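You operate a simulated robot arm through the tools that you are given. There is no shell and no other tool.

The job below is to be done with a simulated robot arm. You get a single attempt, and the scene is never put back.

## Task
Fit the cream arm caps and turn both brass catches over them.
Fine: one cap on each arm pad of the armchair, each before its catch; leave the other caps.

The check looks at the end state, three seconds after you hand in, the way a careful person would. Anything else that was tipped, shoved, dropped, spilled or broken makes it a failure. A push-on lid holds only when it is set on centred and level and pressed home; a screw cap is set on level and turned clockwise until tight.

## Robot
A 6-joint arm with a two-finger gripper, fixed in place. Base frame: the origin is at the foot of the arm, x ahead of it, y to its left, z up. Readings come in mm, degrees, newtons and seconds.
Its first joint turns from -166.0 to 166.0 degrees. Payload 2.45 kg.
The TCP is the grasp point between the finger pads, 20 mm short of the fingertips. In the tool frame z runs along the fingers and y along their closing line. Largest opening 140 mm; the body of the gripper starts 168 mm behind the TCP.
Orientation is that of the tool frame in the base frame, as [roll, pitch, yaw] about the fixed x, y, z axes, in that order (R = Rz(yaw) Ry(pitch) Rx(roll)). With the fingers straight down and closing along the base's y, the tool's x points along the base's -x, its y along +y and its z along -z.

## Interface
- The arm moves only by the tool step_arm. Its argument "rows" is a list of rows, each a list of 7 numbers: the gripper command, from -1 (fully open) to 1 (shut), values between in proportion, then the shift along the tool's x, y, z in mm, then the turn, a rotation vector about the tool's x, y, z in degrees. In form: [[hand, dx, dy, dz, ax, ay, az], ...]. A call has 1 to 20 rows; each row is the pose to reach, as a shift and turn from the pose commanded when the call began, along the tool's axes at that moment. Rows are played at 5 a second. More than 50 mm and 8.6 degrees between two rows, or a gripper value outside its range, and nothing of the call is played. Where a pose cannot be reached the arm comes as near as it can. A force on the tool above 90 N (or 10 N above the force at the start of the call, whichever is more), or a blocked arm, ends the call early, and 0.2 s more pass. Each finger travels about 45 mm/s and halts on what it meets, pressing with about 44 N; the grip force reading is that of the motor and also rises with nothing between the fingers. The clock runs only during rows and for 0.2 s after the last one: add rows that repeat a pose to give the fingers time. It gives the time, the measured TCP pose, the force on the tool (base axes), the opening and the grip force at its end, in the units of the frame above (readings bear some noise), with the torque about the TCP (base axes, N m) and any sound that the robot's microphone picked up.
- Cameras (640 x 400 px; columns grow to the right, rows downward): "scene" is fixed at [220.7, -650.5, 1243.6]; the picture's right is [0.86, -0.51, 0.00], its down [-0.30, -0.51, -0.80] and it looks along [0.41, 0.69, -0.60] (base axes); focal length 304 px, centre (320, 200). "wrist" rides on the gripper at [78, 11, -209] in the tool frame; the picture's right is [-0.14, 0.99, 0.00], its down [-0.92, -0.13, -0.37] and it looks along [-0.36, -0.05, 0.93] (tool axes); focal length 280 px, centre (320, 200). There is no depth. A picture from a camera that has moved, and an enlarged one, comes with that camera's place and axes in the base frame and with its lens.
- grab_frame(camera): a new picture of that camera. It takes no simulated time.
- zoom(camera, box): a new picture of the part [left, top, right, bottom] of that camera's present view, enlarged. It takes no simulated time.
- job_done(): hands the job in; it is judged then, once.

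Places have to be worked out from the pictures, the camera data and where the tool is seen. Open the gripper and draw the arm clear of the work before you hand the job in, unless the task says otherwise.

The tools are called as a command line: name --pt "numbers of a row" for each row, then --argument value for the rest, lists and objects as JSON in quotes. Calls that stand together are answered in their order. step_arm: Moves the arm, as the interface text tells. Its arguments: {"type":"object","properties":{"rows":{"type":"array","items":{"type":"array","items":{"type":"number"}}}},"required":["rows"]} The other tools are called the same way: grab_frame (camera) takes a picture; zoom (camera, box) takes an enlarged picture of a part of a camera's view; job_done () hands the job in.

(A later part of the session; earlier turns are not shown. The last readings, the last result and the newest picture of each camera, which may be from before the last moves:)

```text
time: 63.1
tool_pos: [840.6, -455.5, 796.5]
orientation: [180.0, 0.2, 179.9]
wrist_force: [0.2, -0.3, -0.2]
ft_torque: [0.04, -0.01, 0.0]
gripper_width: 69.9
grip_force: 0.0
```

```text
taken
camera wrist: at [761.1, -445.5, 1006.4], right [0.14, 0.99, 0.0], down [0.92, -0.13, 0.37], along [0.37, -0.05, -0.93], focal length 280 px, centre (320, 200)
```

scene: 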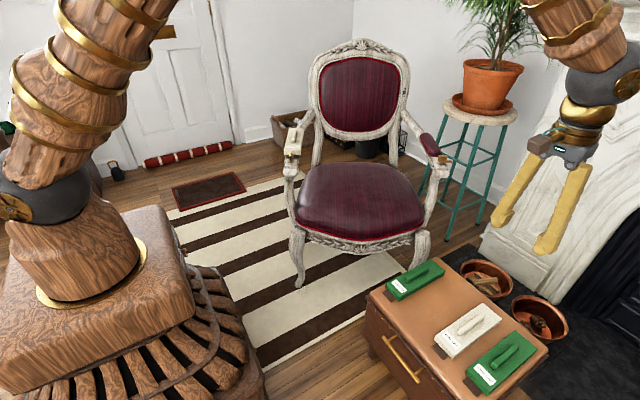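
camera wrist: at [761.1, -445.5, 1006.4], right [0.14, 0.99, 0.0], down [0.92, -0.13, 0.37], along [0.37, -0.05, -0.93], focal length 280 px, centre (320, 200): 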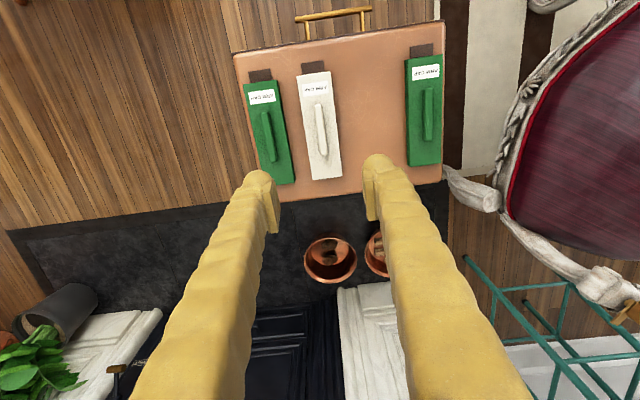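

The second cream cap is ahead, between the green ones. I'll lower to about z=515 and measure it.

step_arm --pt "0.1 0 0 45 0 0 0" --pt "0.14 0 0 90 0 0 0" --pt "0.14 0 0 135 0 0 0" --pt "0.14 0 0 180 0 0 0" --pt "0.14 0 0 225 0 0 0" --pt "0.14 0 0 260 0 0 0" --pt "0.14 0 0 281 0 0 0" --pt "0.14 0 0 281 0 0 0"

grab_frame --camera "wrist"

zoom --camera "wrist" --box '[220, 60, 420, 185]'

zoom --camera "wrist" --box '[220, 160, 420, 285]'

```text
time: 64.9
tool_pos: [841.2, -455.2, 514.7]
orientation: [179.9, 0.2, 180.0]
wrist_force: [0.8, 0.3, 0.1]
ft_torque: [0.01, 0.02, -0.03]
gripper_width: 60.3
grip_force: 0.1
```

```text
taken
camera wrist: at [762.4, -445.3, 722.7], right [0.14, 0.99, 0.0], down [0.92, -0.13, 0.37], along [0.37, -0.05, -0.93], focal length 280 px, centre (320, 200)
```

wrist: 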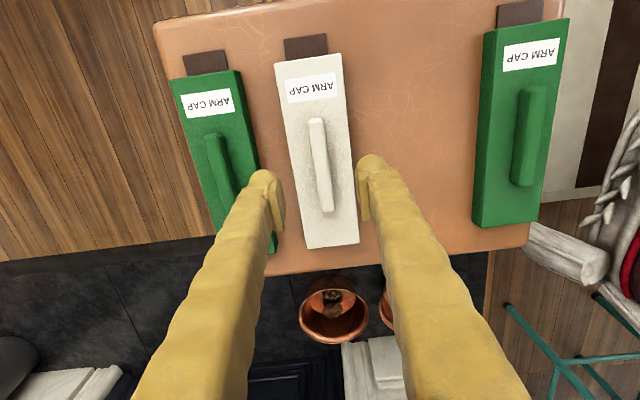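

```text
3.20 times, centred on (320, 122) of wrist
camera zoom: at [762.4, -445.3, 722.7], right [0.14, 0.99, 0.0], down [0.92, -0.13, 0.37], along [0.37, -0.05, -0.93], focal length 897 px, centre (320, 448)
```

zoom: 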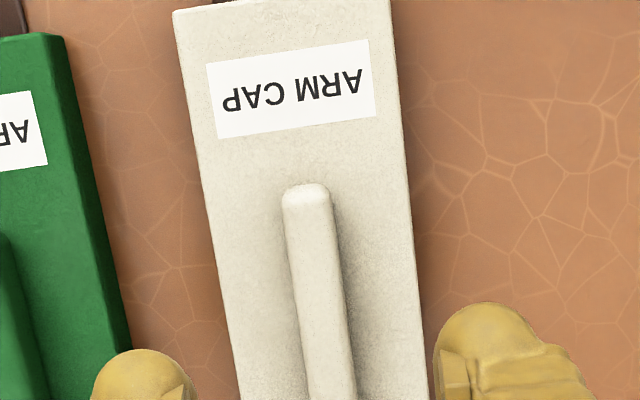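

```text
3.20 times, centred on (320, 222) of wrist
camera zoom: at [762.4, -445.3, 722.7], right [0.14, 0.99, 0.0], down [0.92, -0.13, 0.37], along [0.37, -0.05, -0.93], focal length 897 px, centre (320, 128)
```

zoom: 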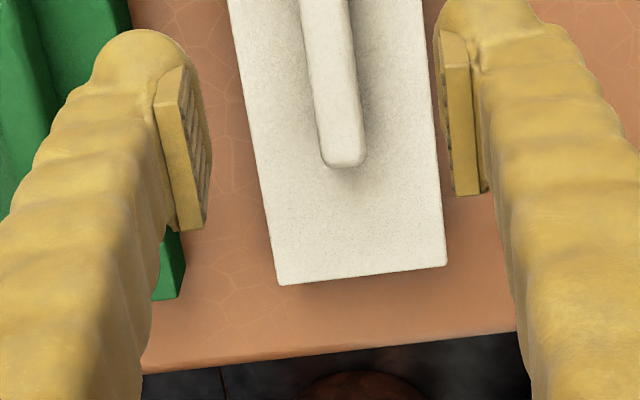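

The second cap's handle is centred at about (838.5, -453.5). I'll shift (-3, +2), narrow the fingers and come down to just above the cap top.

step_arm --pt "0.25 3 1 20 0 0 0" --pt "0.45 3 2 40 0 0 0" --pt "0.45 3 2 55 0 0 0" --pt "0.45 3 2 63 0 0 0" --pt "0.45 3 2 63 0 0 0"

zoom --camera "wrist" --box '[220, 80, 420, 280]'

zoom --camera "scene" --box '[430, 280, 510, 360]'

```text
time: 66.1
tool_pos: [839.3, -454.0, 452.6]
orientation: [179.9, 0.2, -180.0]
wrist_force: [-0.3, -0.7, -0.4]
ft_torque: [0.01, -0.01, -0.02]
gripper_width: 38.4
grip_force: 0.1
```

```text
2.00 times, centred on (320, 180) of wrist
camera zoom: at [759.5, -443.1, 660.8], right [0.14, 0.99, 0.0], down [0.92, -0.13, 0.37], along [0.37, -0.05, -0.93], focal length 561 px, centre (320, 240)
```

zoom: 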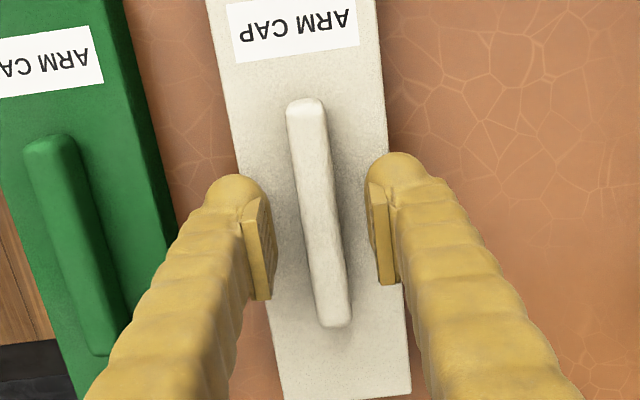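

```text
5.00 times, centred on (470, 320) of scene
camera zoom: at [220.7, -650.5, 1243.6], right [0.86, -0.51, 0.0], down [-0.3, -0.51, -0.8], along [0.41, 0.69, -0.6], focal length 1520 px, centre (-430, -400)
```

zoom: 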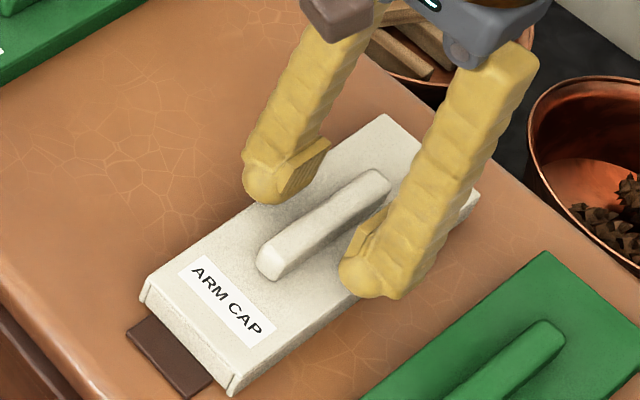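

The handle is centred on the TCP within 1 mm. I'll lower the last few millimetres, checking the force.

step_arm --pt "0.45 0 0 3 0 0 0" --pt "0.45 0 0 6 0 0 0" --pt "0.45 0 0 6 0 0 0"

step_arm --pt "0.45 0 0 1.5 0 0 0" --pt "0.45 0 0 1.5 0 0 0"

step_arm --pt "0.45 0 0 1 0 0 0" --pt "0.45 0 0 1 0 0 0"

```text
time: 66.9
tool_pos: [838.3, -453.1, 446.1]
orientation: [180.0, 0.1, -179.9]
wrist_force: [0.5, -0.4, 0.5]
ft_torque: [-0.03, 0.0, 0.02]
gripper_width: 38.6
grip_force: 0.0
```

```text
time: 67.5
tool_pos: [836.9, -452.6, 444.6]
orientation: [180.0, 0.2, -180.0]
wrist_force: [0.8, -0.6, 0.0]
ft_torque: [-0.01, -0.02, -0.01]
gripper_width: 38.6
grip_force: 0.0
```

```text
time: 68.1
tool_pos: [837.9, -452.9, 444.0]
orientation: [179.9, 0.2, -179.9]
wrist_force: [0.4, -1.0, 0.2]
ft_torque: [-0.06, -0.01, 0.06]
gripper_width: 38.3
grip_force: 0.0
```

There's no contact and the tips are right at the cap top. I'll close on the handle.

step_arm --pt "0.6 0 0 -1 0 0 0" --pt "0.8 0 0 -1 0 0 0" --pt "1 0 0 -1 0 0 0" --pt "1 0 0 -1 0 0 0" --pt "1 0 0 -1 0 0 0" --pt "1 0 0 -1 0 0 0"

step_arm --pt "1 0 0 -5 0 0 0" --pt "1 0 0 -15 0 0 0" --pt "1 0 0 -35 0 0 0" --pt "1 0 0 -60 0 0 0" --pt "1 0 0 -60 0 0 0"

grab_frame --camera "wrist"

zoom --camera "scene" --box '[400, 230, 520, 350]'

```text
time: 69.5
tool_pos: [837.2, -452.1, 445.2]
orientation: [180.0, 0.2, 179.9]
wrist_force: [0.5, 0.4, -0.1]
ft_torque: [0.0, -0.01, 0.01]
gripper_width: 14.6
grip_force: 40.4
```

```text
time: 70.7
tool_pos: [837.8, -452.2, 504.2]
orientation: [179.9, 0.3, 179.9]
wrist_force: [0.6, -0.5, -0.8]
ft_torque: [0.0, 0.0, 0.01]
gripper_width: 14.6
grip_force: 40.1
```

```text
taken
camera wrist: at [759.2, -442.6, 713.0], right [0.14, 0.99, 0.0], down [0.92, -0.13, 0.37], along [0.37, -0.05, -0.93], focal length 280 px, centre (320, 200)
```

wrist: 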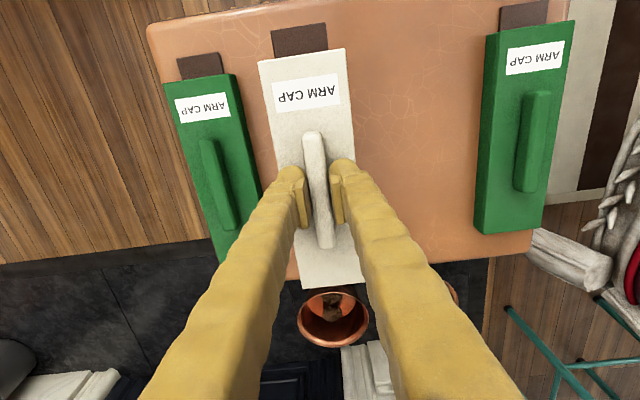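

```text
3.33 times, centred on (460, 290) of scene
camera zoom: at [220.7, -650.5, 1243.6], right [0.86, -0.51, 0.0], down [-0.3, -0.51, -0.8], along [0.41, 0.69, -0.6], focal length 1014 px, centre (-147, -100)
```

zoom: 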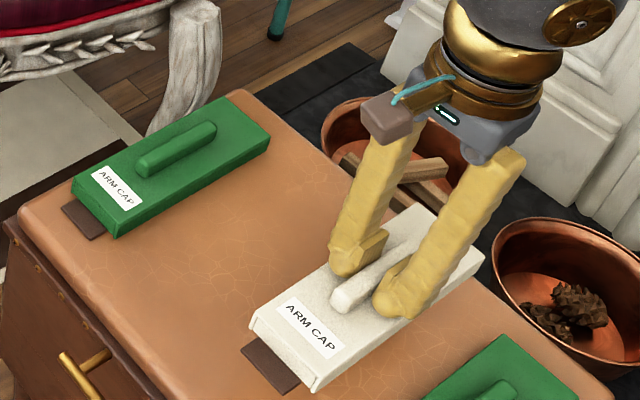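

The second cap is lifted cleanly. I'll raise it, then carry it over the seat beside the far pad, turning to yaw 238°.

step_arm --pt "1 0 0 -38 0 0 0" --pt "1 0 0 -76 0 0 0" --pt "1 0 0 -114 0 0 0" --pt "1 0 0 -152 0 0 0" --pt "1 0 0 -190 0 0 0" --pt "1 0 0 -228 0 0 0" --pt "1 0 0 -266 0 0 0" --pt "1 0 0 -304 0 0 0" --pt "1 0 0 -304 0 0 0"

step_arm --pt "1 -14 38 0 0 0 -3.4" --pt "1 -28 76 0 0 0 -6.8" --pt "1 -42 114 0 0 0 -10.2" --pt "1 -56 153 0 0 0 -13.6" --pt "1 -70 191 0 0 0 -17" --pt "1 -84 229 0 0 0 -20.4" --pt "1 -98 267 0 0 0 -23.8" --pt "1 -112 305 0 0 0 -27.2" --pt "1 -126 343 0 0 0 -30.6" --pt "1 -140 382 0 0 0 -34" --pt "1 -153 420 0 0 0 -37.4" --pt "1 -167 458 0 0 0 -40.8" --pt "1 -181 496 0 0 0 -44.2" --pt "1 -195 534 0 0 0 -47.6" --pt "1 -209 572 0 0 0 -51" --pt "1 -223 611 0 0 0 -54.5" --pt "1 -237 649 0 0 0 -58" --pt "1 -237 649 0 0 0 -58" --pt "1 -237 649 0 0 0 -58"

grab_frame --camera "wrist"

grab_frame --camera "scene"

```text
time: 72.7
tool_pos: [836.7, -452.3, 808.1]
orientation: [179.9, 0.2, -179.9]
wrist_force: [0.7, -0.1, 0.3]
ft_torque: [0.01, 0.03, 0.01]
gripper_width: 14.2
grip_force: 41.1
```

```text
time: 76.7
tool_pos: [1074.5, 196.9, 809.2]
orientation: [-179.9, 0.1, -122.0]
wrist_force: [-0.5, -0.3, -0.7]
ft_torque: [0.03, -0.03, -0.01]
gripper_width: 14.3
grip_force: 40.9
```

```text
taken
camera wrist: at [1022.2, 135.3, 1017.3], right [-0.77, 0.64, 0.0], down [0.6, 0.71, 0.37], along [0.24, 0.28, -0.93], focal length 280 px, centre (320, 200)
```

wrist: 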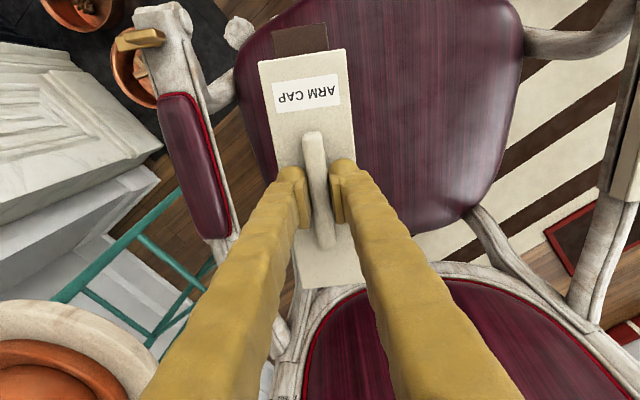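

```text
taken
```

scene: 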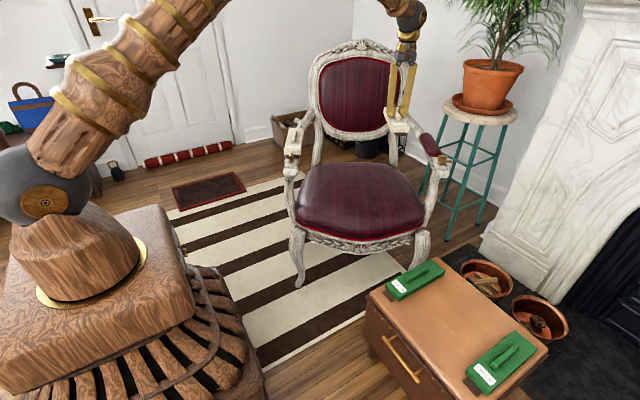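

Both the far pad and its catch are in the wrist view. I'll zoom in on the pad edges and on the cap's ends.

zoom --camera "wrist" --box '[100, 0, 260, 100]'

zoom --camera "wrist" --box '[120, 60, 280, 260]'

zoom --camera "wrist" --box '[150, 160, 310, 260]'

zoom --camera "wrist" --box '[240, 10, 400, 110]'

zoom --camera "wrist" --box '[240, 200, 400, 300]'

```text
4.00 times, centred on (180, 50) of wrist
camera zoom: at [1022.2, 135.3, 1017.3], right [-0.77, 0.64, 0.0], down [0.6, 0.71, 0.37], along [0.24, 0.28, -0.93], focal length 1122 px, centre (880, 800)
```

zoom: 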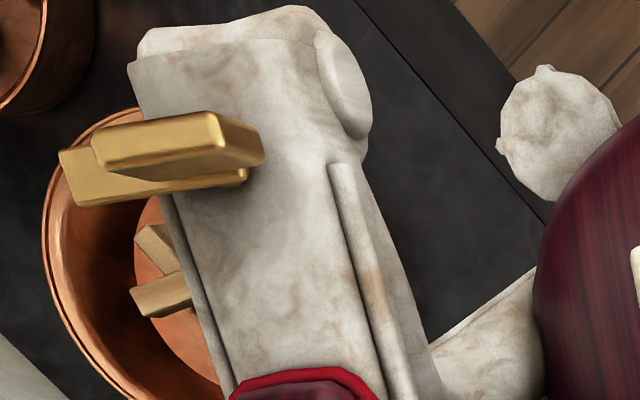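

```text
2.00 times, centred on (200, 160) of wrist
camera zoom: at [1022.2, 135.3, 1017.3], right [-0.77, 0.64, 0.0], down [0.6, 0.71, 0.37], along [0.24, 0.28, -0.93], focal length 561 px, centre (560, 280)
```

zoom: 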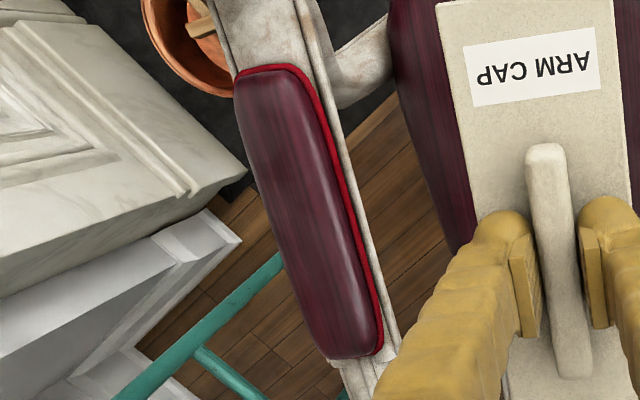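

```text
4.00 times, centred on (230, 210) of wrist
camera zoom: at [1022.2, 135.3, 1017.3], right [-0.77, 0.64, 0.0], down [0.6, 0.71, 0.37], along [0.24, 0.28, -0.93], focal length 1122 px, centre (680, 160)
```

zoom: 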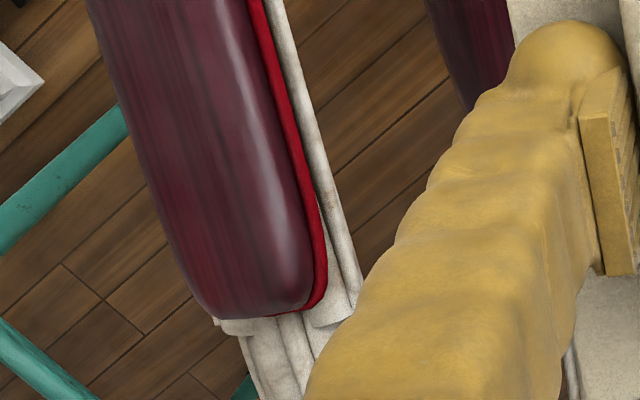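

```text
4.00 times, centred on (320, 60) of wrist
camera zoom: at [1022.2, 135.3, 1017.3], right [-0.77, 0.64, 0.0], down [0.6, 0.71, 0.37], along [0.24, 0.28, -0.93], focal length 1122 px, centre (320, 760)
```

zoom: 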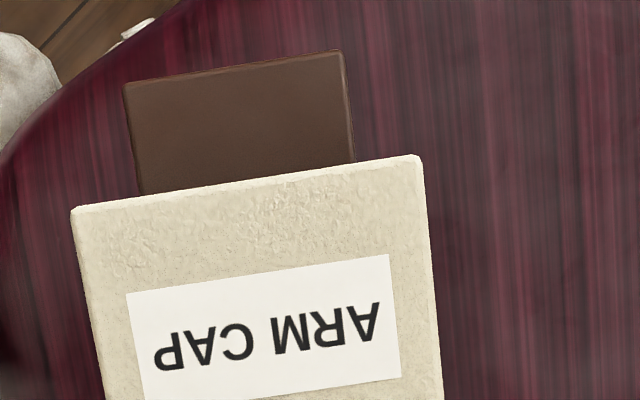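

```text
4.00 times, centred on (320, 250) of wrist
camera zoom: at [1022.2, 135.3, 1017.3], right [-0.77, 0.64, 0.0], down [0.6, 0.71, 0.37], along [0.24, 0.28, -0.93], focal length 1122 px, centre (320, 0)
```

zoom: 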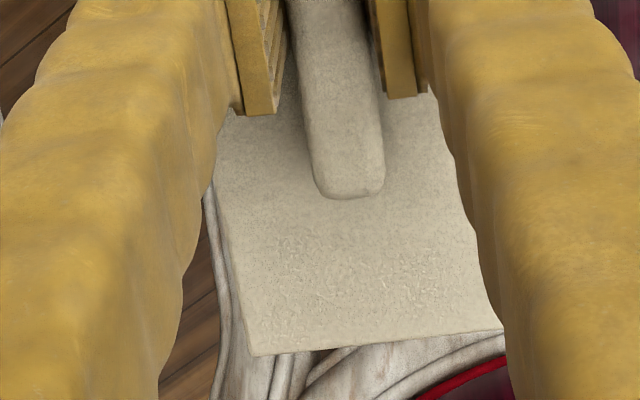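

I need tighter edge readings for the far pad, so I'll zoom further on specific edge sections.

zoom --camera "wrist" --box '[140, 70, 220, 120]'

zoom --camera "wrist" --box '[160, 120, 240, 170]'

zoom --camera "wrist" --box '[170, 190, 250, 240]'

zoom --camera "wrist" --box '[110, 20, 190, 70]'

```text
8.00 times, centred on (180, 95) of wrist
camera zoom: at [1022.2, 135.3, 1017.3], right [-0.77, 0.64, 0.0], down [0.6, 0.71, 0.37], along [0.24, 0.28, -0.93], focal length 2243 px, centre (1440, 1040)
```

zoom: 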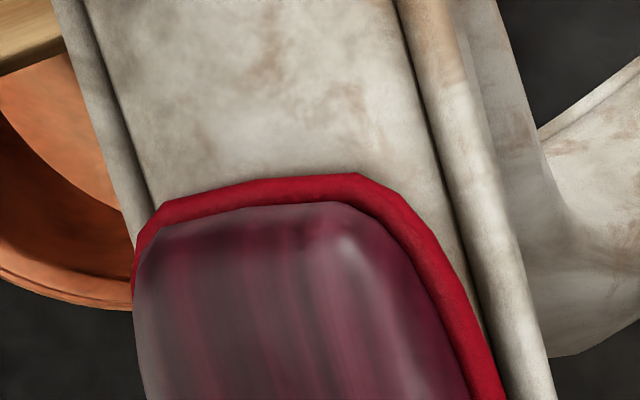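

```text
8.00 times, centred on (200, 145) of wrist
camera zoom: at [1022.2, 135.3, 1017.3], right [-0.77, 0.64, 0.0], down [0.6, 0.71, 0.37], along [0.24, 0.28, -0.93], focal length 2243 px, centre (1280, 640)
```

zoom: 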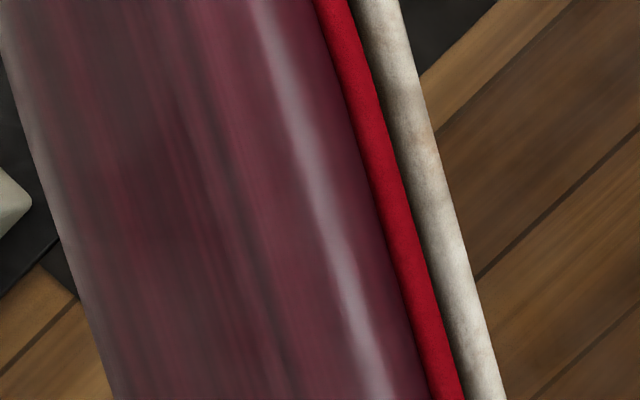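

```text
8.00 times, centred on (210, 215) of wrist
camera zoom: at [1022.2, 135.3, 1017.3], right [-0.77, 0.64, 0.0], down [0.6, 0.71, 0.37], along [0.24, 0.28, -0.93], focal length 2243 px, centre (1200, 80)
```

zoom: 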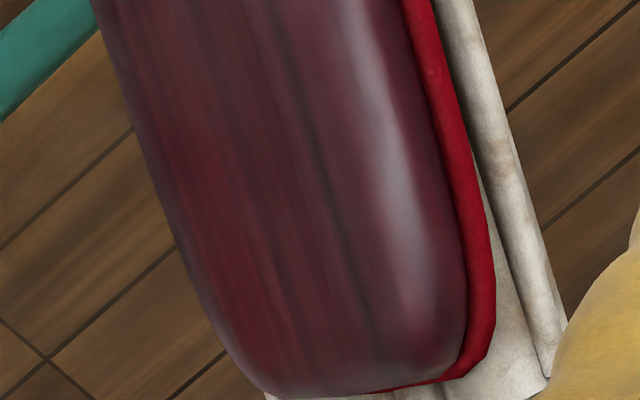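

```text
8.00 times, centred on (150, 45) of wrist
camera zoom: at [1022.2, 135.3, 1017.3], right [-0.77, 0.64, 0.0], down [0.6, 0.71, 0.37], along [0.24, 0.28, -0.93], focal length 2243 px, centre (1680, 1440)
```

zoom: 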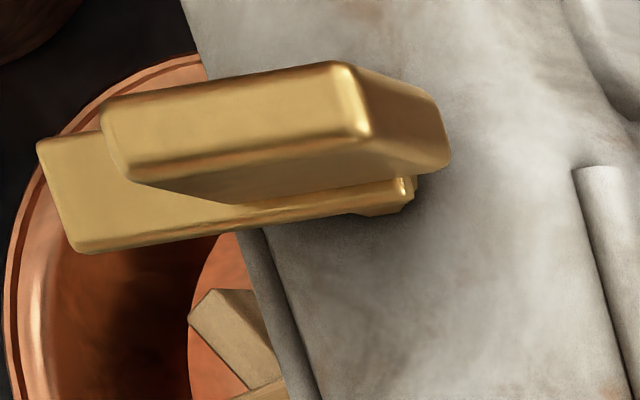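

The far pad has the same axis (58.0°), with its centre at u≈735.4, n≈-966.2. The cap in hand is at u≈736.0, n≈-805.9. I'll shift 160 mm sideways over the pad and lower to hover.

step_arm --pt "1 0 -40 0 0 0 0" --pt "1 0 -80 0 0 0 0" --pt "1 0.5 -120 0 0 0 0" --pt "1 0.5 -160.3 0 0 0 0" --pt "1 0.5 -160.3 15 0 0 0" --pt "1 0.5 -160.3 35 0 0 0" --pt "1 0.5 -160.3 55 0 0 0" --pt "1 0.5 -160.3 68 0 0 0" --pt "1 0.5 -160.3 68 0 0 0"

grab_frame --camera "wrist"

zoom --camera "wrist" --box '[240, 0, 400, 100]'

zoom --camera "wrist" --box '[240, 200, 400, 300]'

zoom --camera "scene" --box '[393, 105, 473, 165]'

```text
time: 78.7
tool_pos: [1209.6, 112.5, 742.0]
orientation: [-179.9, 0.1, -122.0]
wrist_force: [0.4, -0.4, -0.7]
ft_torque: [-0.02, 0.0, 0.02]
gripper_width: 14.3
grip_force: 40.7
```

```text
taken
camera wrist: at [1158.9, 50.6, 950.8], right [-0.77, 0.64, 0.0], down [0.6, 0.71, 0.37], along [0.24, 0.28, -0.93], focal length 280 px, centre (320, 200)
```

wrist: 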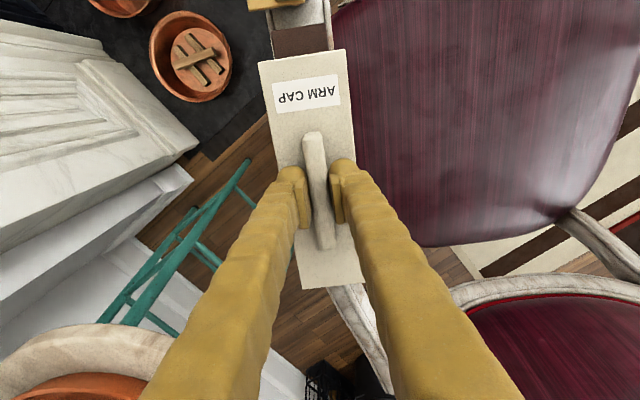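

```text
4.00 times, centred on (320, 50) of wrist
camera zoom: at [1158.9, 50.6, 950.8], right [-0.77, 0.64, 0.0], down [0.6, 0.71, 0.37], along [0.24, 0.28, -0.93], focal length 1122 px, centre (320, 800)
```

zoom: 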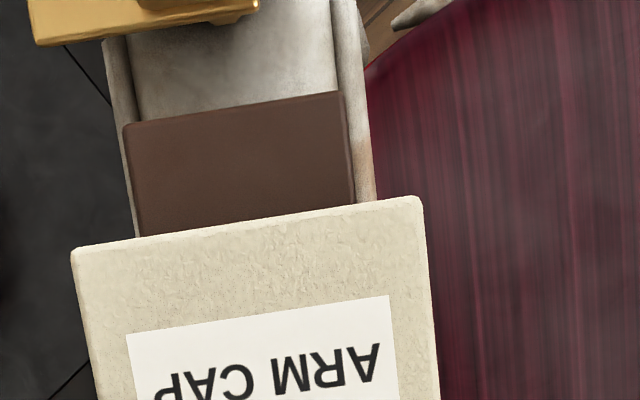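

```text
4.00 times, centred on (320, 250) of wrist
camera zoom: at [1158.9, 50.6, 950.8], right [-0.77, 0.64, 0.0], down [0.6, 0.71, 0.37], along [0.24, 0.28, -0.93], focal length 1122 px, centre (320, 0)
```

zoom: 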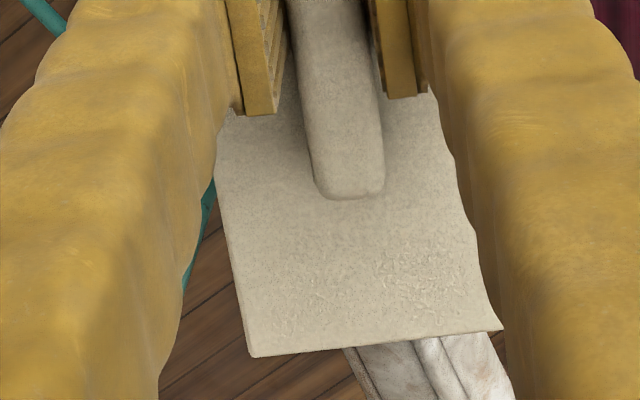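

```text
6.67 times, centred on (433, 135) of scene
camera zoom: at [220.7, -650.5, 1243.6], right [0.86, -0.51, 0.0], down [-0.3, -0.51, -0.8], along [0.41, 0.69, -0.6], focal length 2027 px, centre (-433, 633)
```

zoom: 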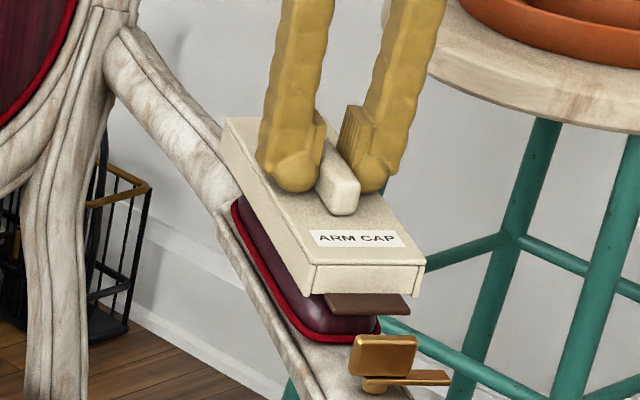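

The cap's centre is at u≈736.6, n≈-966.7, and the rail and pad centre is at 735.4, -966.1. I'll trim by 1 mm forward and 0.5 mm sideways, then lower in stages.

step_arm --pt "1 1.1 0.5 0 0 0 0" --pt "1 1.1 0.5 4 0 0 0" --pt "1 1.1 0.5 8 0 0 0" --pt "1 1.1 0.5 12 0 0 0" --pt "1 1.1 0.5 12 0 0 0"

step_arm --pt "1 0 0 4 0 0 0" --pt "1 0 0 7 0 0 0" --pt "1 0 0 7 0 0 0"

zoom --camera "wrist" --box '[240, 0, 400, 100]'

zoom --camera "scene" --box '[403, 125, 467, 165]'

```text
time: 79.9
tool_pos: [1210.3, 109.8, 731.1]
orientation: [-179.9, 0.1, -121.9]
wrist_force: [-0.3, 0.7, -0.9]
ft_torque: [0.0, 0.0, -0.02]
gripper_width: 14.7
grip_force: 41.0
```

```text
time: 80.7
tool_pos: [1209.0, 109.4, 724.3]
orientation: [-179.9, 0.1, -122.0]
wrist_force: [0.0, 0.1, -0.8]
ft_torque: [-0.01, -0.01, 0.0]
gripper_width: 14.6
grip_force: 41.4
```

```text
4.00 times, centred on (320, 50) of wrist
camera zoom: at [1158.0, 48.3, 932.5], right [-0.77, 0.64, 0.0], down [0.6, 0.71, 0.37], along [0.24, 0.28, -0.93], focal length 1122 px, centre (320, 800)
```

zoom: 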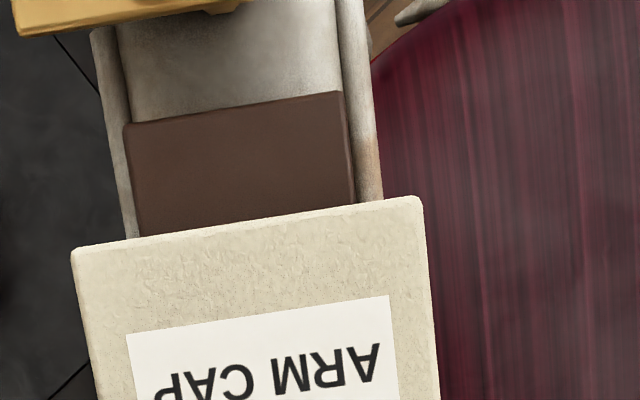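

```text
10.00 times, centred on (435, 145) of scene
camera zoom: at [220.7, -650.5, 1243.6], right [0.86, -0.51, 0.0], down [-0.3, -0.51, -0.8], along [0.41, 0.69, -0.6], focal length 3041 px, centre (-830, 750)
```

zoom: 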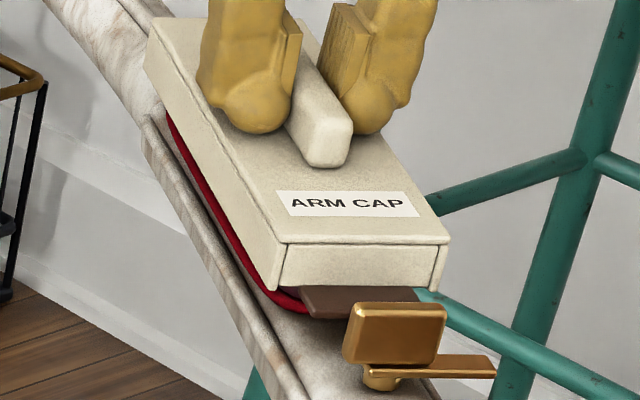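

Laterally the tongue and rail are now exactly in line. Lengthwise I've gone about 1 mm too far forward, so I'll trim back 1 mm and check the readings before lowering more.

step_arm --pt "1 -1.0 0 0 0 0 0" --pt "1 -1.0 0 0 0 0 0"

step_arm --pt "1 0 0 0 0 0 0"

zoom --camera "wrist" --box '[240, 0, 400, 100]'

grab_frame --camera "wrist"

```text
time: 81.3
tool_pos: [1209.4, 111.2, 723.2]
orientation: [-179.9, 0.1, -122.1]
wrist_force: [0.0, -0.6, -0.9]
ft_torque: [0.0, -0.02, 0.01]
gripper_width: 14.4
grip_force: 40.5
```

```text
time: 81.7
tool_pos: [1208.4, 111.1, 723.6]
orientation: [-179.9, 0.1, -122.0]
wrist_force: [-0.6, -0.2, -1.0]
ft_torque: [-0.01, 0.01, -0.02]
gripper_width: 14.5
grip_force: 40.8
```

```text
4.00 times, centred on (320, 50) of wrist
camera zoom: at [1158.4, 49.3, 932.5], right [-0.77, 0.64, 0.0], down [0.6, 0.71, 0.37], along [0.24, 0.28, -0.93], focal length 1122 px, centre (320, 800)
```

zoom: 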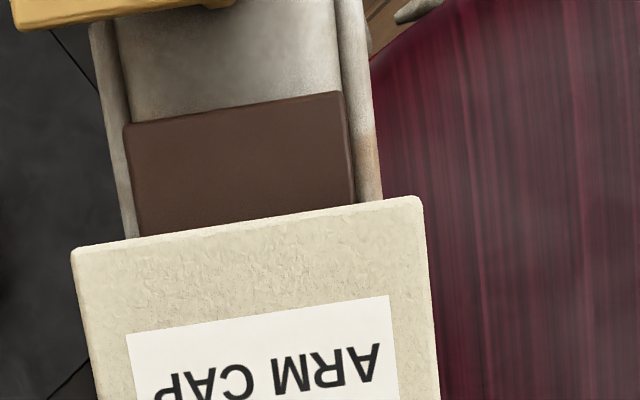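

```text
taken
camera wrist: at [1158.4, 49.3, 932.5], right [-0.77, 0.64, 0.0], down [0.6, 0.71, 0.37], along [0.24, 0.28, -0.93], focal length 280 px, centre (320, 200)
```

wrist: 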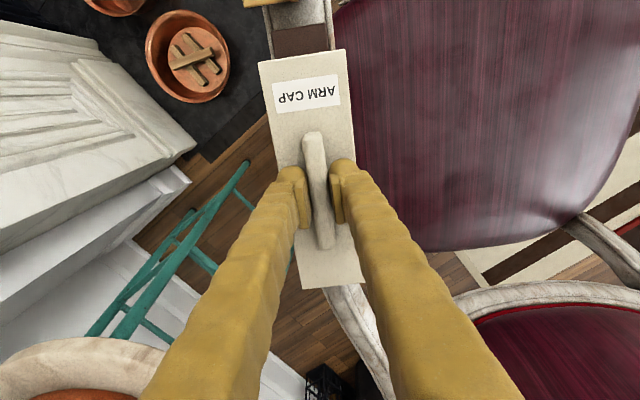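

The cap's centre is now at u≈735.2, n≈-967, on target. I'll continue down in small steps.

step_arm --pt "1 0 0 3 0 0 0" --pt "1 0 0 5 0 0 0" --pt "1 0 0 5 0 0 0"

step_arm --pt "1 0 0 3 0 0 0" --pt "1 0 0 3 0 0 0"

step_arm --pt "1 0 0 2 0 0 0" --pt "1 0 0 2 0 0 0"

step_arm --pt "1 0 0 1.5 0 0 0" --pt "1 0 0 1.5 0 0 0"

```text
time: 82.5
tool_pos: [1209.0, 109.2, 718.8]
orientation: [-179.8, 0.0, -122.0]
wrist_force: [-0.9, 1.0, 0.1]
ft_torque: [-0.06, 0.0, 0.0]
gripper_width: 14.0
grip_force: 41.1
```

```text
time: 83.1
tool_pos: [1209.9, 111.8, 716.0]
orientation: [-180.0, 0.1, -122.0]
wrist_force: [0.5, 0.8, -0.7]
ft_torque: [0.0, -0.01, -0.01]
gripper_width: 14.3
grip_force: 40.8
```

```text
time: 83.7
tool_pos: [1209.7, 110.9, 713.9]
orientation: [180.0, 0.1, -122.0]
wrist_force: [0.2, 0.5, 0.0]
ft_torque: [0.0, 0.01, 0.0]
gripper_width: 14.4
grip_force: 40.6
```

```text
time: 84.3
tool_pos: [1208.1, 110.4, 712.5]
orientation: [-179.9, 0.2, -122.0]
wrist_force: [0.3, 0.2, -0.2]
ft_torque: [0.01, 0.0, 0.0]
gripper_width: 14.4
grip_force: 40.5
```

step_arm --pt "1 0 0 1.5 0 0 0" --pt "1 0 0 1.5 0 0 0"

step_arm --pt "1 0 0 1.5 0 0 0" --pt "1 0 0 1.5 0 0 0"

step_arm --pt "1 0 0 1.0 0 0 0" --pt "1 0 0 1.0 0 0 0"

```text
time: 84.9
tool_pos: [1210.5, 110.9, 710.9]
orientation: [-179.9, 0.1, -122.1]
wrist_force: [0.1, 0.5, -0.4]
ft_torque: [-0.01, 0.0, 0.03]
gripper_width: 14.3
grip_force: 40.4
```

```text
time: 85.5
tool_pos: [1209.5, 109.9, 709.5]
orientation: [-179.9, 0.3, -122.0]
wrist_force: [0.1, 1.2, 1.3]
ft_torque: [-0.19, 0.19, -0.06]
gripper_width: 14.7
grip_force: 40.5
```

```text
time: 86.1
tool_pos: [1210.8, 109.7, 710.1]
orientation: [-179.8, 0.3, -122.0]
wrist_force: [-2.1, -1.9, 13.4]
ft_torque: [-0.03, 0.06, -0.05]
gripper_width: 14.4
grip_force: 40.4
```

Contact came at the same height as the near cap, z≈709.5. I'll press home gradually to about 75–80 N.

step_arm --pt "1 0 0 1 0 0 0" --pt "1 0 0 2 0 0 0" --pt "1 0 0 2 0 0 0"

step_arm --pt "1 0 0 0.8 0 0 0" --pt "1 0 0 0.8 0 0 0"

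zoom --camera "scene" --box '[403, 125, 467, 165]'

zoom --camera "wrist" --box '[240, 0, 400, 100]'

```text
time: 86.9
tool_pos: [1209.7, 111.1, 710.5]
orientation: [-179.7, 0.3, -121.9]
wrist_force: [-2.6, -0.5, 42.2]
ft_torque: [-0.04, 0.04, -0.07]
gripper_width: 14.9
grip_force: 41.2
```

```text
time: 87.5
tool_pos: [1210.8, 111.6, 710.6]
orientation: [-179.7, 0.3, -122.0]
wrist_force: [-2.4, 1.5, 63.2]
ft_torque: [-0.01, 0.09, -0.07]
gripper_width: 14.3
grip_force: 40.3
```

```text
10.00 times, centred on (435, 145) of scene
camera zoom: at [220.7, -650.5, 1243.6], right [0.86, -0.51, 0.0], down [-0.3, -0.51, -0.8], along [0.41, 0.69, -0.6], focal length 3041 px, centre (-830, 750)
```

zoom: 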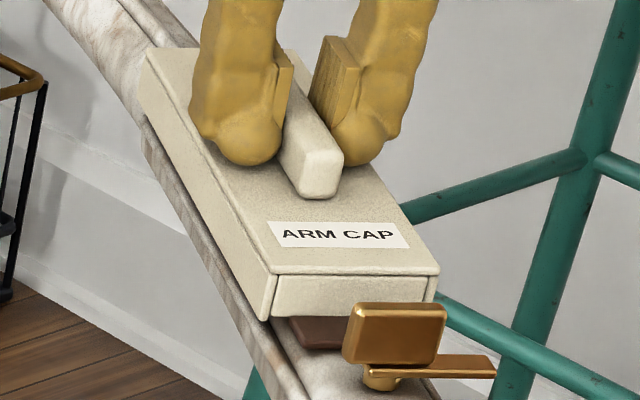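

```text
4.00 times, centred on (320, 50) of wrist
camera zoom: at [1158.0, 49.3, 917.5], right [-0.77, 0.64, 0.0], down [0.59, 0.71, 0.37], along [0.24, 0.28, -0.93], focal length 1122 px, centre (320, 800)
```

zoom: 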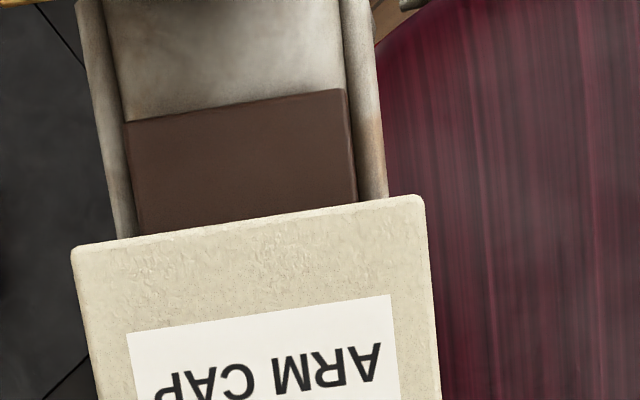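

The cap is seated with its tongue down between the mouldings. One more firm press to match the near side.

step_arm --pt "1 0 0 0.6 0 0 0" --pt "1 0 0 1.1 0 0 0" --pt "1 0 0 1.1 0 0 0"

```text
time: 88.3
tool_pos: [1209.9, 111.4, 708.1]
orientation: [-179.7, 0.3, -122.1]
wrist_force: [-3.5, 1.6, 70.7]
ft_torque: [0.04, 0.15, -0.09]
gripper_width: 14.3
grip_force: 40.9
```

The force rose only a little while z dropped slightly, so I'll press a bit more to see whether the cap is still moving.

step_arm --pt "1 0 0 0.5 0 0 0" --pt "1 0 0 1.0 0 0 0" --pt "1 0 0 1.0 0 0 0"

zoom --camera "scene" --box '[403, 125, 467, 165]'

```text
time: 89.1
tool_pos: [1210.8, 111.4, 709.0]
orientation: [-179.8, 0.3, -121.9]
wrist_force: [-5.5, -2.4, 76.4]
ft_torque: [-0.09, 0.33, -0.08]
gripper_width: 14.1
grip_force: 40.2
```

```text
10.00 times, centred on (435, 145) of scene
camera zoom: at [220.7, -650.5, 1243.6], right [0.86, -0.51, 0.0], down [-0.3, -0.51, -0.8], along [0.41, 0.69, -0.6], focal length 3041 px, centre (-830, 750)
```

zoom: 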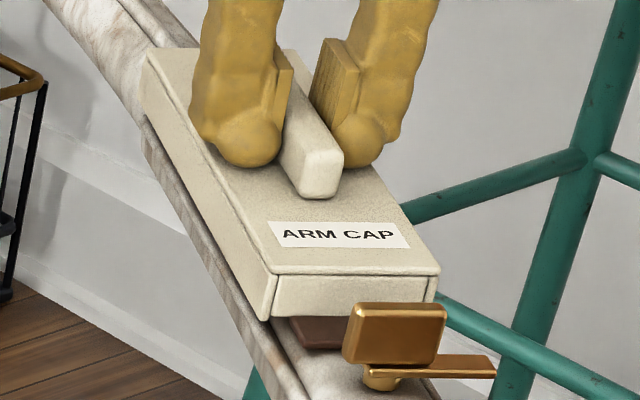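

The picture shows the cap hasn't moved any further, so it's home. I'll ease off the pressure, open the fingers and rise straight up.

step_arm --pt "1 0 0 -1.5 0 0 0" --pt "1 0 0 -3 0 0 0" --pt "0.8 0 0 -3 0 0 0" --pt "0.6 0 0 -3 0 0 0" --pt "0.45 0 0 -3 0 0 0" --pt "0.45 0 0 -3 0 0 0" --pt "0.45 0 0 -3 0 0 0"

step_arm --pt "0.45 0 0 -10 0 0 0" --pt "0.45 0 0 -30 0 0 0" --pt "0.3 0 0 -60 0 0 0" --pt "0.1 0 0 -85 0 0 0" --pt "0.1 0 0 -85 0 0 0"

grab_frame --camera "wrist"

zoom --camera "scene" --box '[403, 125, 467, 165]'

```text
time: 90.7
tool_pos: [1209.3, 110.4, 709.3]
orientation: [-179.9, 0.2, -122.0]
wrist_force: [6.0, 1.9, 49.2]
ft_torque: [-0.05, 0.03, 0.02]
gripper_width: 15.8
grip_force: 0.1
```

```text
time: 91.9
tool_pos: [1209.8, 110.9, 792.0]
orientation: [-180.0, 0.1, -122.0]
wrist_force: [-0.2, 1.3, -0.8]
ft_torque: [0.0, 0.01, 0.0]
gripper_width: 62.9
grip_force: 0.0
```

```text
taken
camera wrist: at [1157.8, 49.4, 1000.8], right [-0.77, 0.64, 0.0], down [0.6, 0.71, 0.37], along [0.24, 0.28, -0.93], focal length 280 px, centre (320, 200)
```

wrist: 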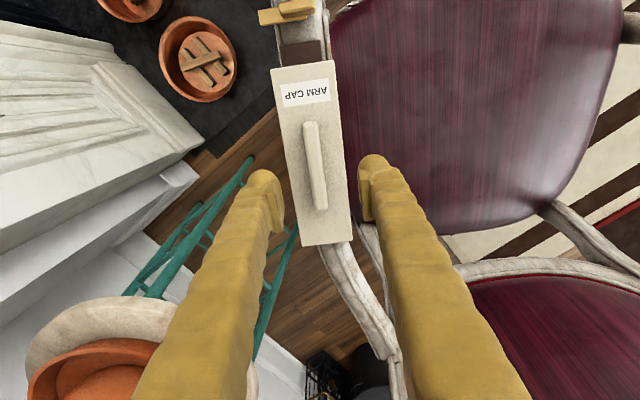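

```text
10.00 times, centred on (435, 145) of scene
camera zoom: at [220.7, -650.5, 1243.6], right [0.86, -0.51, 0.0], down [-0.3, -0.51, -0.8], along [0.41, 0.69, -0.6], focal length 3041 px, centre (-830, 750)
```

zoom: 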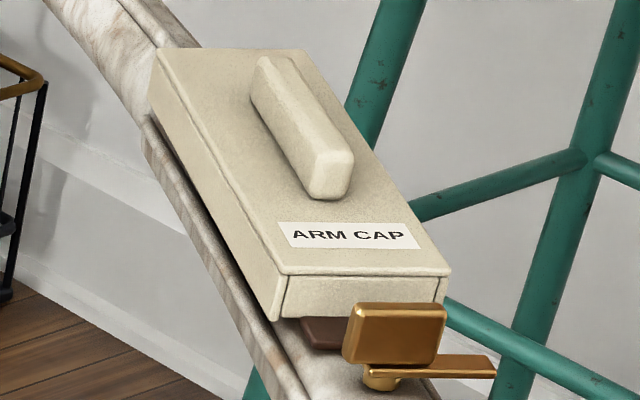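

Compared with the earlier frames, the cap seems to have shifted a few millimetres sideways on release. I'll check its position carefully against the rail.

zoom --camera "wrist" --box '[240, 0, 400, 100]'

zoom --camera "wrist" --box '[260, 180, 400, 280]'

zoom --camera "scene" --box '[412, 125, 452, 165]'

zoom --camera "scene" --box '[272, 125, 312, 165]'

```text
4.00 times, centred on (320, 50) of wrist
camera zoom: at [1157.8, 49.4, 1000.8], right [-0.77, 0.64, 0.0], down [0.6, 0.71, 0.37], along [0.24, 0.28, -0.93], focal length 1122 px, centre (320, 800)
```

zoom: 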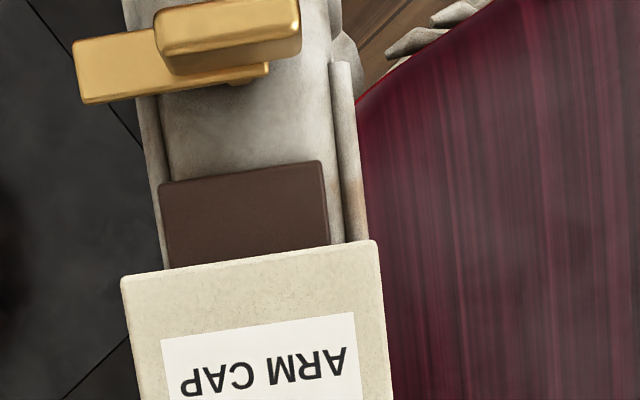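

```text
4.00 times, centred on (330, 230) of wrist
camera zoom: at [1157.8, 49.4, 1000.8], right [-0.77, 0.64, 0.0], down [0.6, 0.71, 0.37], along [0.24, 0.28, -0.93], focal length 1122 px, centre (280, 80)
```

zoom: 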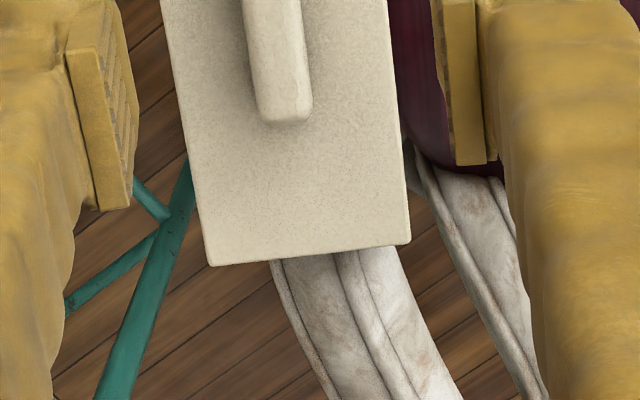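

```text
10.00 times, centred on (432, 145) of scene
camera zoom: at [220.7, -650.5, 1243.6], right [0.86, -0.51, 0.0], down [-0.3, -0.51, -0.8], along [0.41, 0.69, -0.6], focal length 3041 px, centre (-800, 750)
```

zoom: 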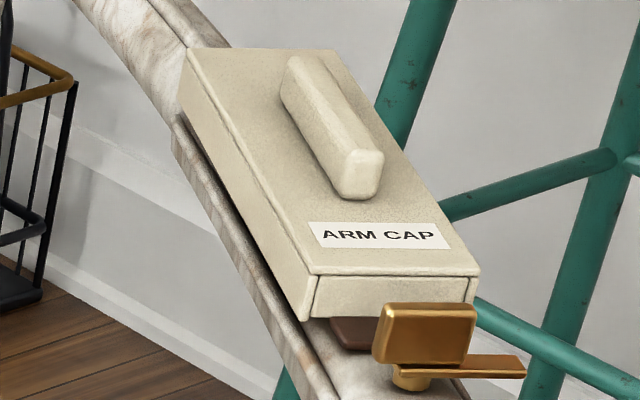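

```text
10.00 times, centred on (292, 145) of scene
camera zoom: at [220.7, -650.5, 1243.6], right [0.86, -0.51, 0.0], down [-0.3, -0.51, -0.8], along [0.41, 0.69, -0.6], focal length 3041 px, centre (600, 750)
```

zoom: 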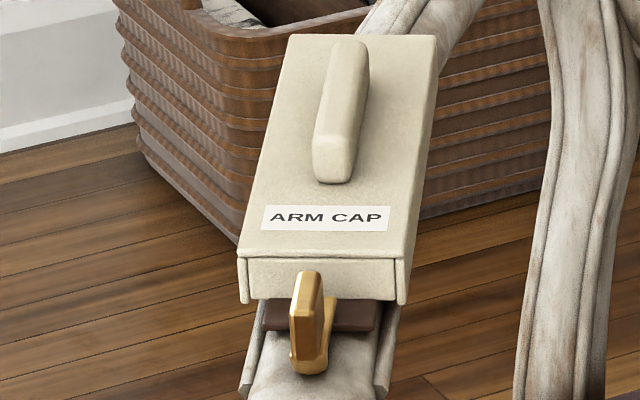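

The far cap now sits about 3.5–4 mm too far outward (n≈-970.7, where the pad centre is -966.5). The fingertips were still pressing on its top and dragged it as they opened. The near cap checks out at -396.9 against -397. I'll go back down, re-grip the handle with the gripper centred at about -966.5, and re-centre the cap.

step_arm --pt "0.3 0 0 25 0 0 0" --pt "0.4 0 0 45 0 0 0" --pt "0.4 0 0 62 0 0 0" --pt "0.4 0 0 70 0 0 0" --pt "0.4 0 0 70 0 0 0"

grab_frame --camera "wrist"

zoom --camera "scene" --box '[412, 125, 452, 165]'

```text
time: 93.1
tool_pos: [1211.0, 111.2, 722.6]
orientation: [-179.9, 0.2, -122.0]
wrist_force: [0.1, 0.2, 0.6]
ft_torque: [0.01, -0.03, -0.01]
gripper_width: 41.8
grip_force: 0.1
```

```text
taken
camera wrist: at [1158.5, 50.6, 930.9], right [-0.77, 0.64, 0.0], down [0.6, 0.71, 0.37], along [0.24, 0.28, -0.93], focal length 280 px, centre (320, 200)
```

wrist: 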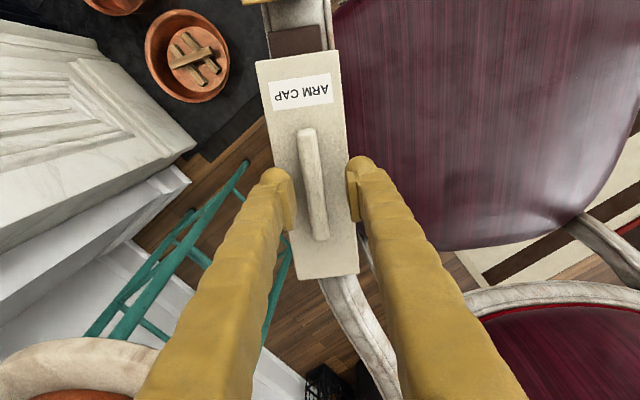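

```text
10.00 times, centred on (432, 145) of scene
camera zoom: at [220.7, -650.5, 1243.6], right [0.86, -0.51, 0.0], down [-0.3, -0.51, -0.8], along [0.41, 0.69, -0.6], focal length 3041 px, centre (-800, 750)
```

zoom: 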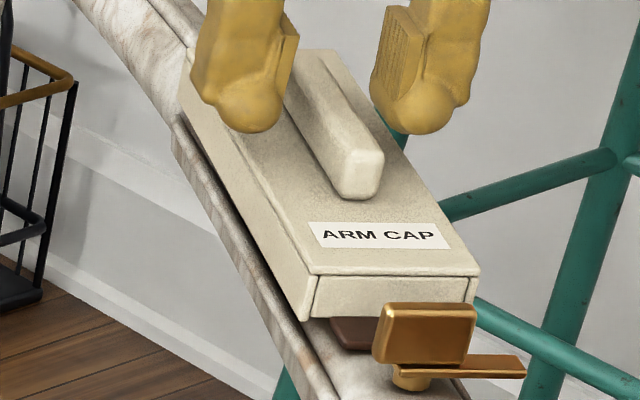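

The handle is visibly off-centre towards the left finger, as measured. I'll lower to TCP z≈711.5, so the tips stay about 3 mm clear of the cap top, and close.

step_arm --pt "0.4 0 0 4 0 0 0" --pt "0.4 0 0 8 0 0 0" --pt "0.4 0 0 11 0 0 0" --pt "0.4 0 0 11 0 0 0"

step_arm --pt "0.6 0 0 0 0 0 0" --pt "0.75 0 0 0 0 0 0" --pt "0.9 0 0 0 0 0 0" --pt "1 0 0 0 0 0 0" --pt "1 0 0 0 0 0 0" --pt "1 0 0 0 0 0 0"

zoom --camera "wrist" --box '[240, 0, 400, 100]'

zoom --camera "scene" --box '[412, 125, 452, 165]'

```text
time: 94.1
tool_pos: [1209.6, 111.2, 710.4]
orientation: [-179.9, 0.0, -122.1]
wrist_force: [-0.4, 0.3, -0.3]
ft_torque: [0.07, 0.0, -0.02]
gripper_width: 42.2
grip_force: 0.2
```

```text
time: 95.5
tool_pos: [1209.3, 110.3, 711.0]
orientation: [-179.9, 0.1, -122.1]
wrist_force: [-0.2, -0.5, 0.8]
ft_torque: [0.01, 0.0, 0.05]
gripper_width: 14.3
grip_force: 40.8
```

```text
4.00 times, centred on (320, 50) of wrist
camera zoom: at [1158.2, 49.8, 919.2], right [-0.77, 0.64, 0.0], down [0.6, 0.71, 0.37], along [0.24, 0.28, -0.93], focal length 1122 px, centre (320, 800)
```

zoom: 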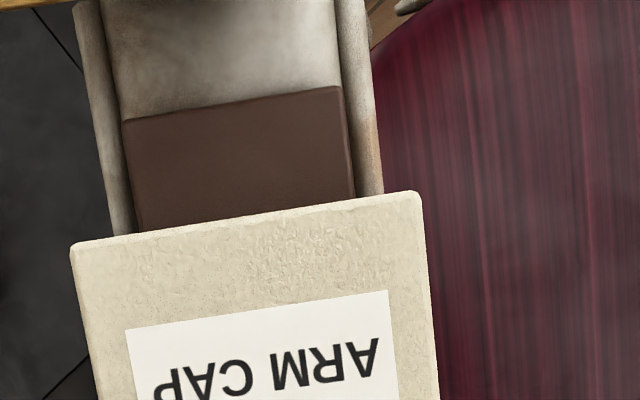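

```text
10.00 times, centred on (432, 145) of scene
camera zoom: at [220.7, -650.5, 1243.6], right [0.86, -0.51, 0.0], down [-0.3, -0.51, -0.8], along [0.41, 0.69, -0.6], focal length 3041 px, centre (-800, 750)
```

zoom: 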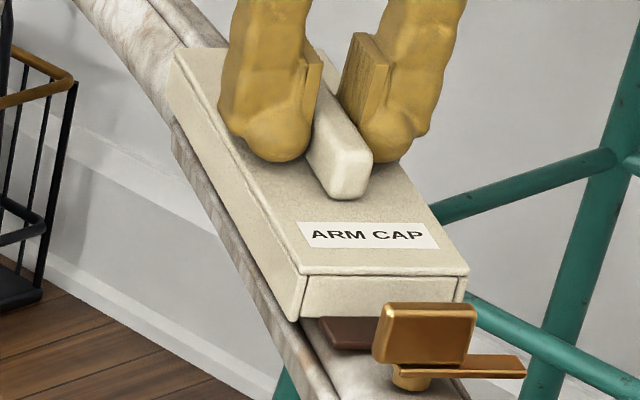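

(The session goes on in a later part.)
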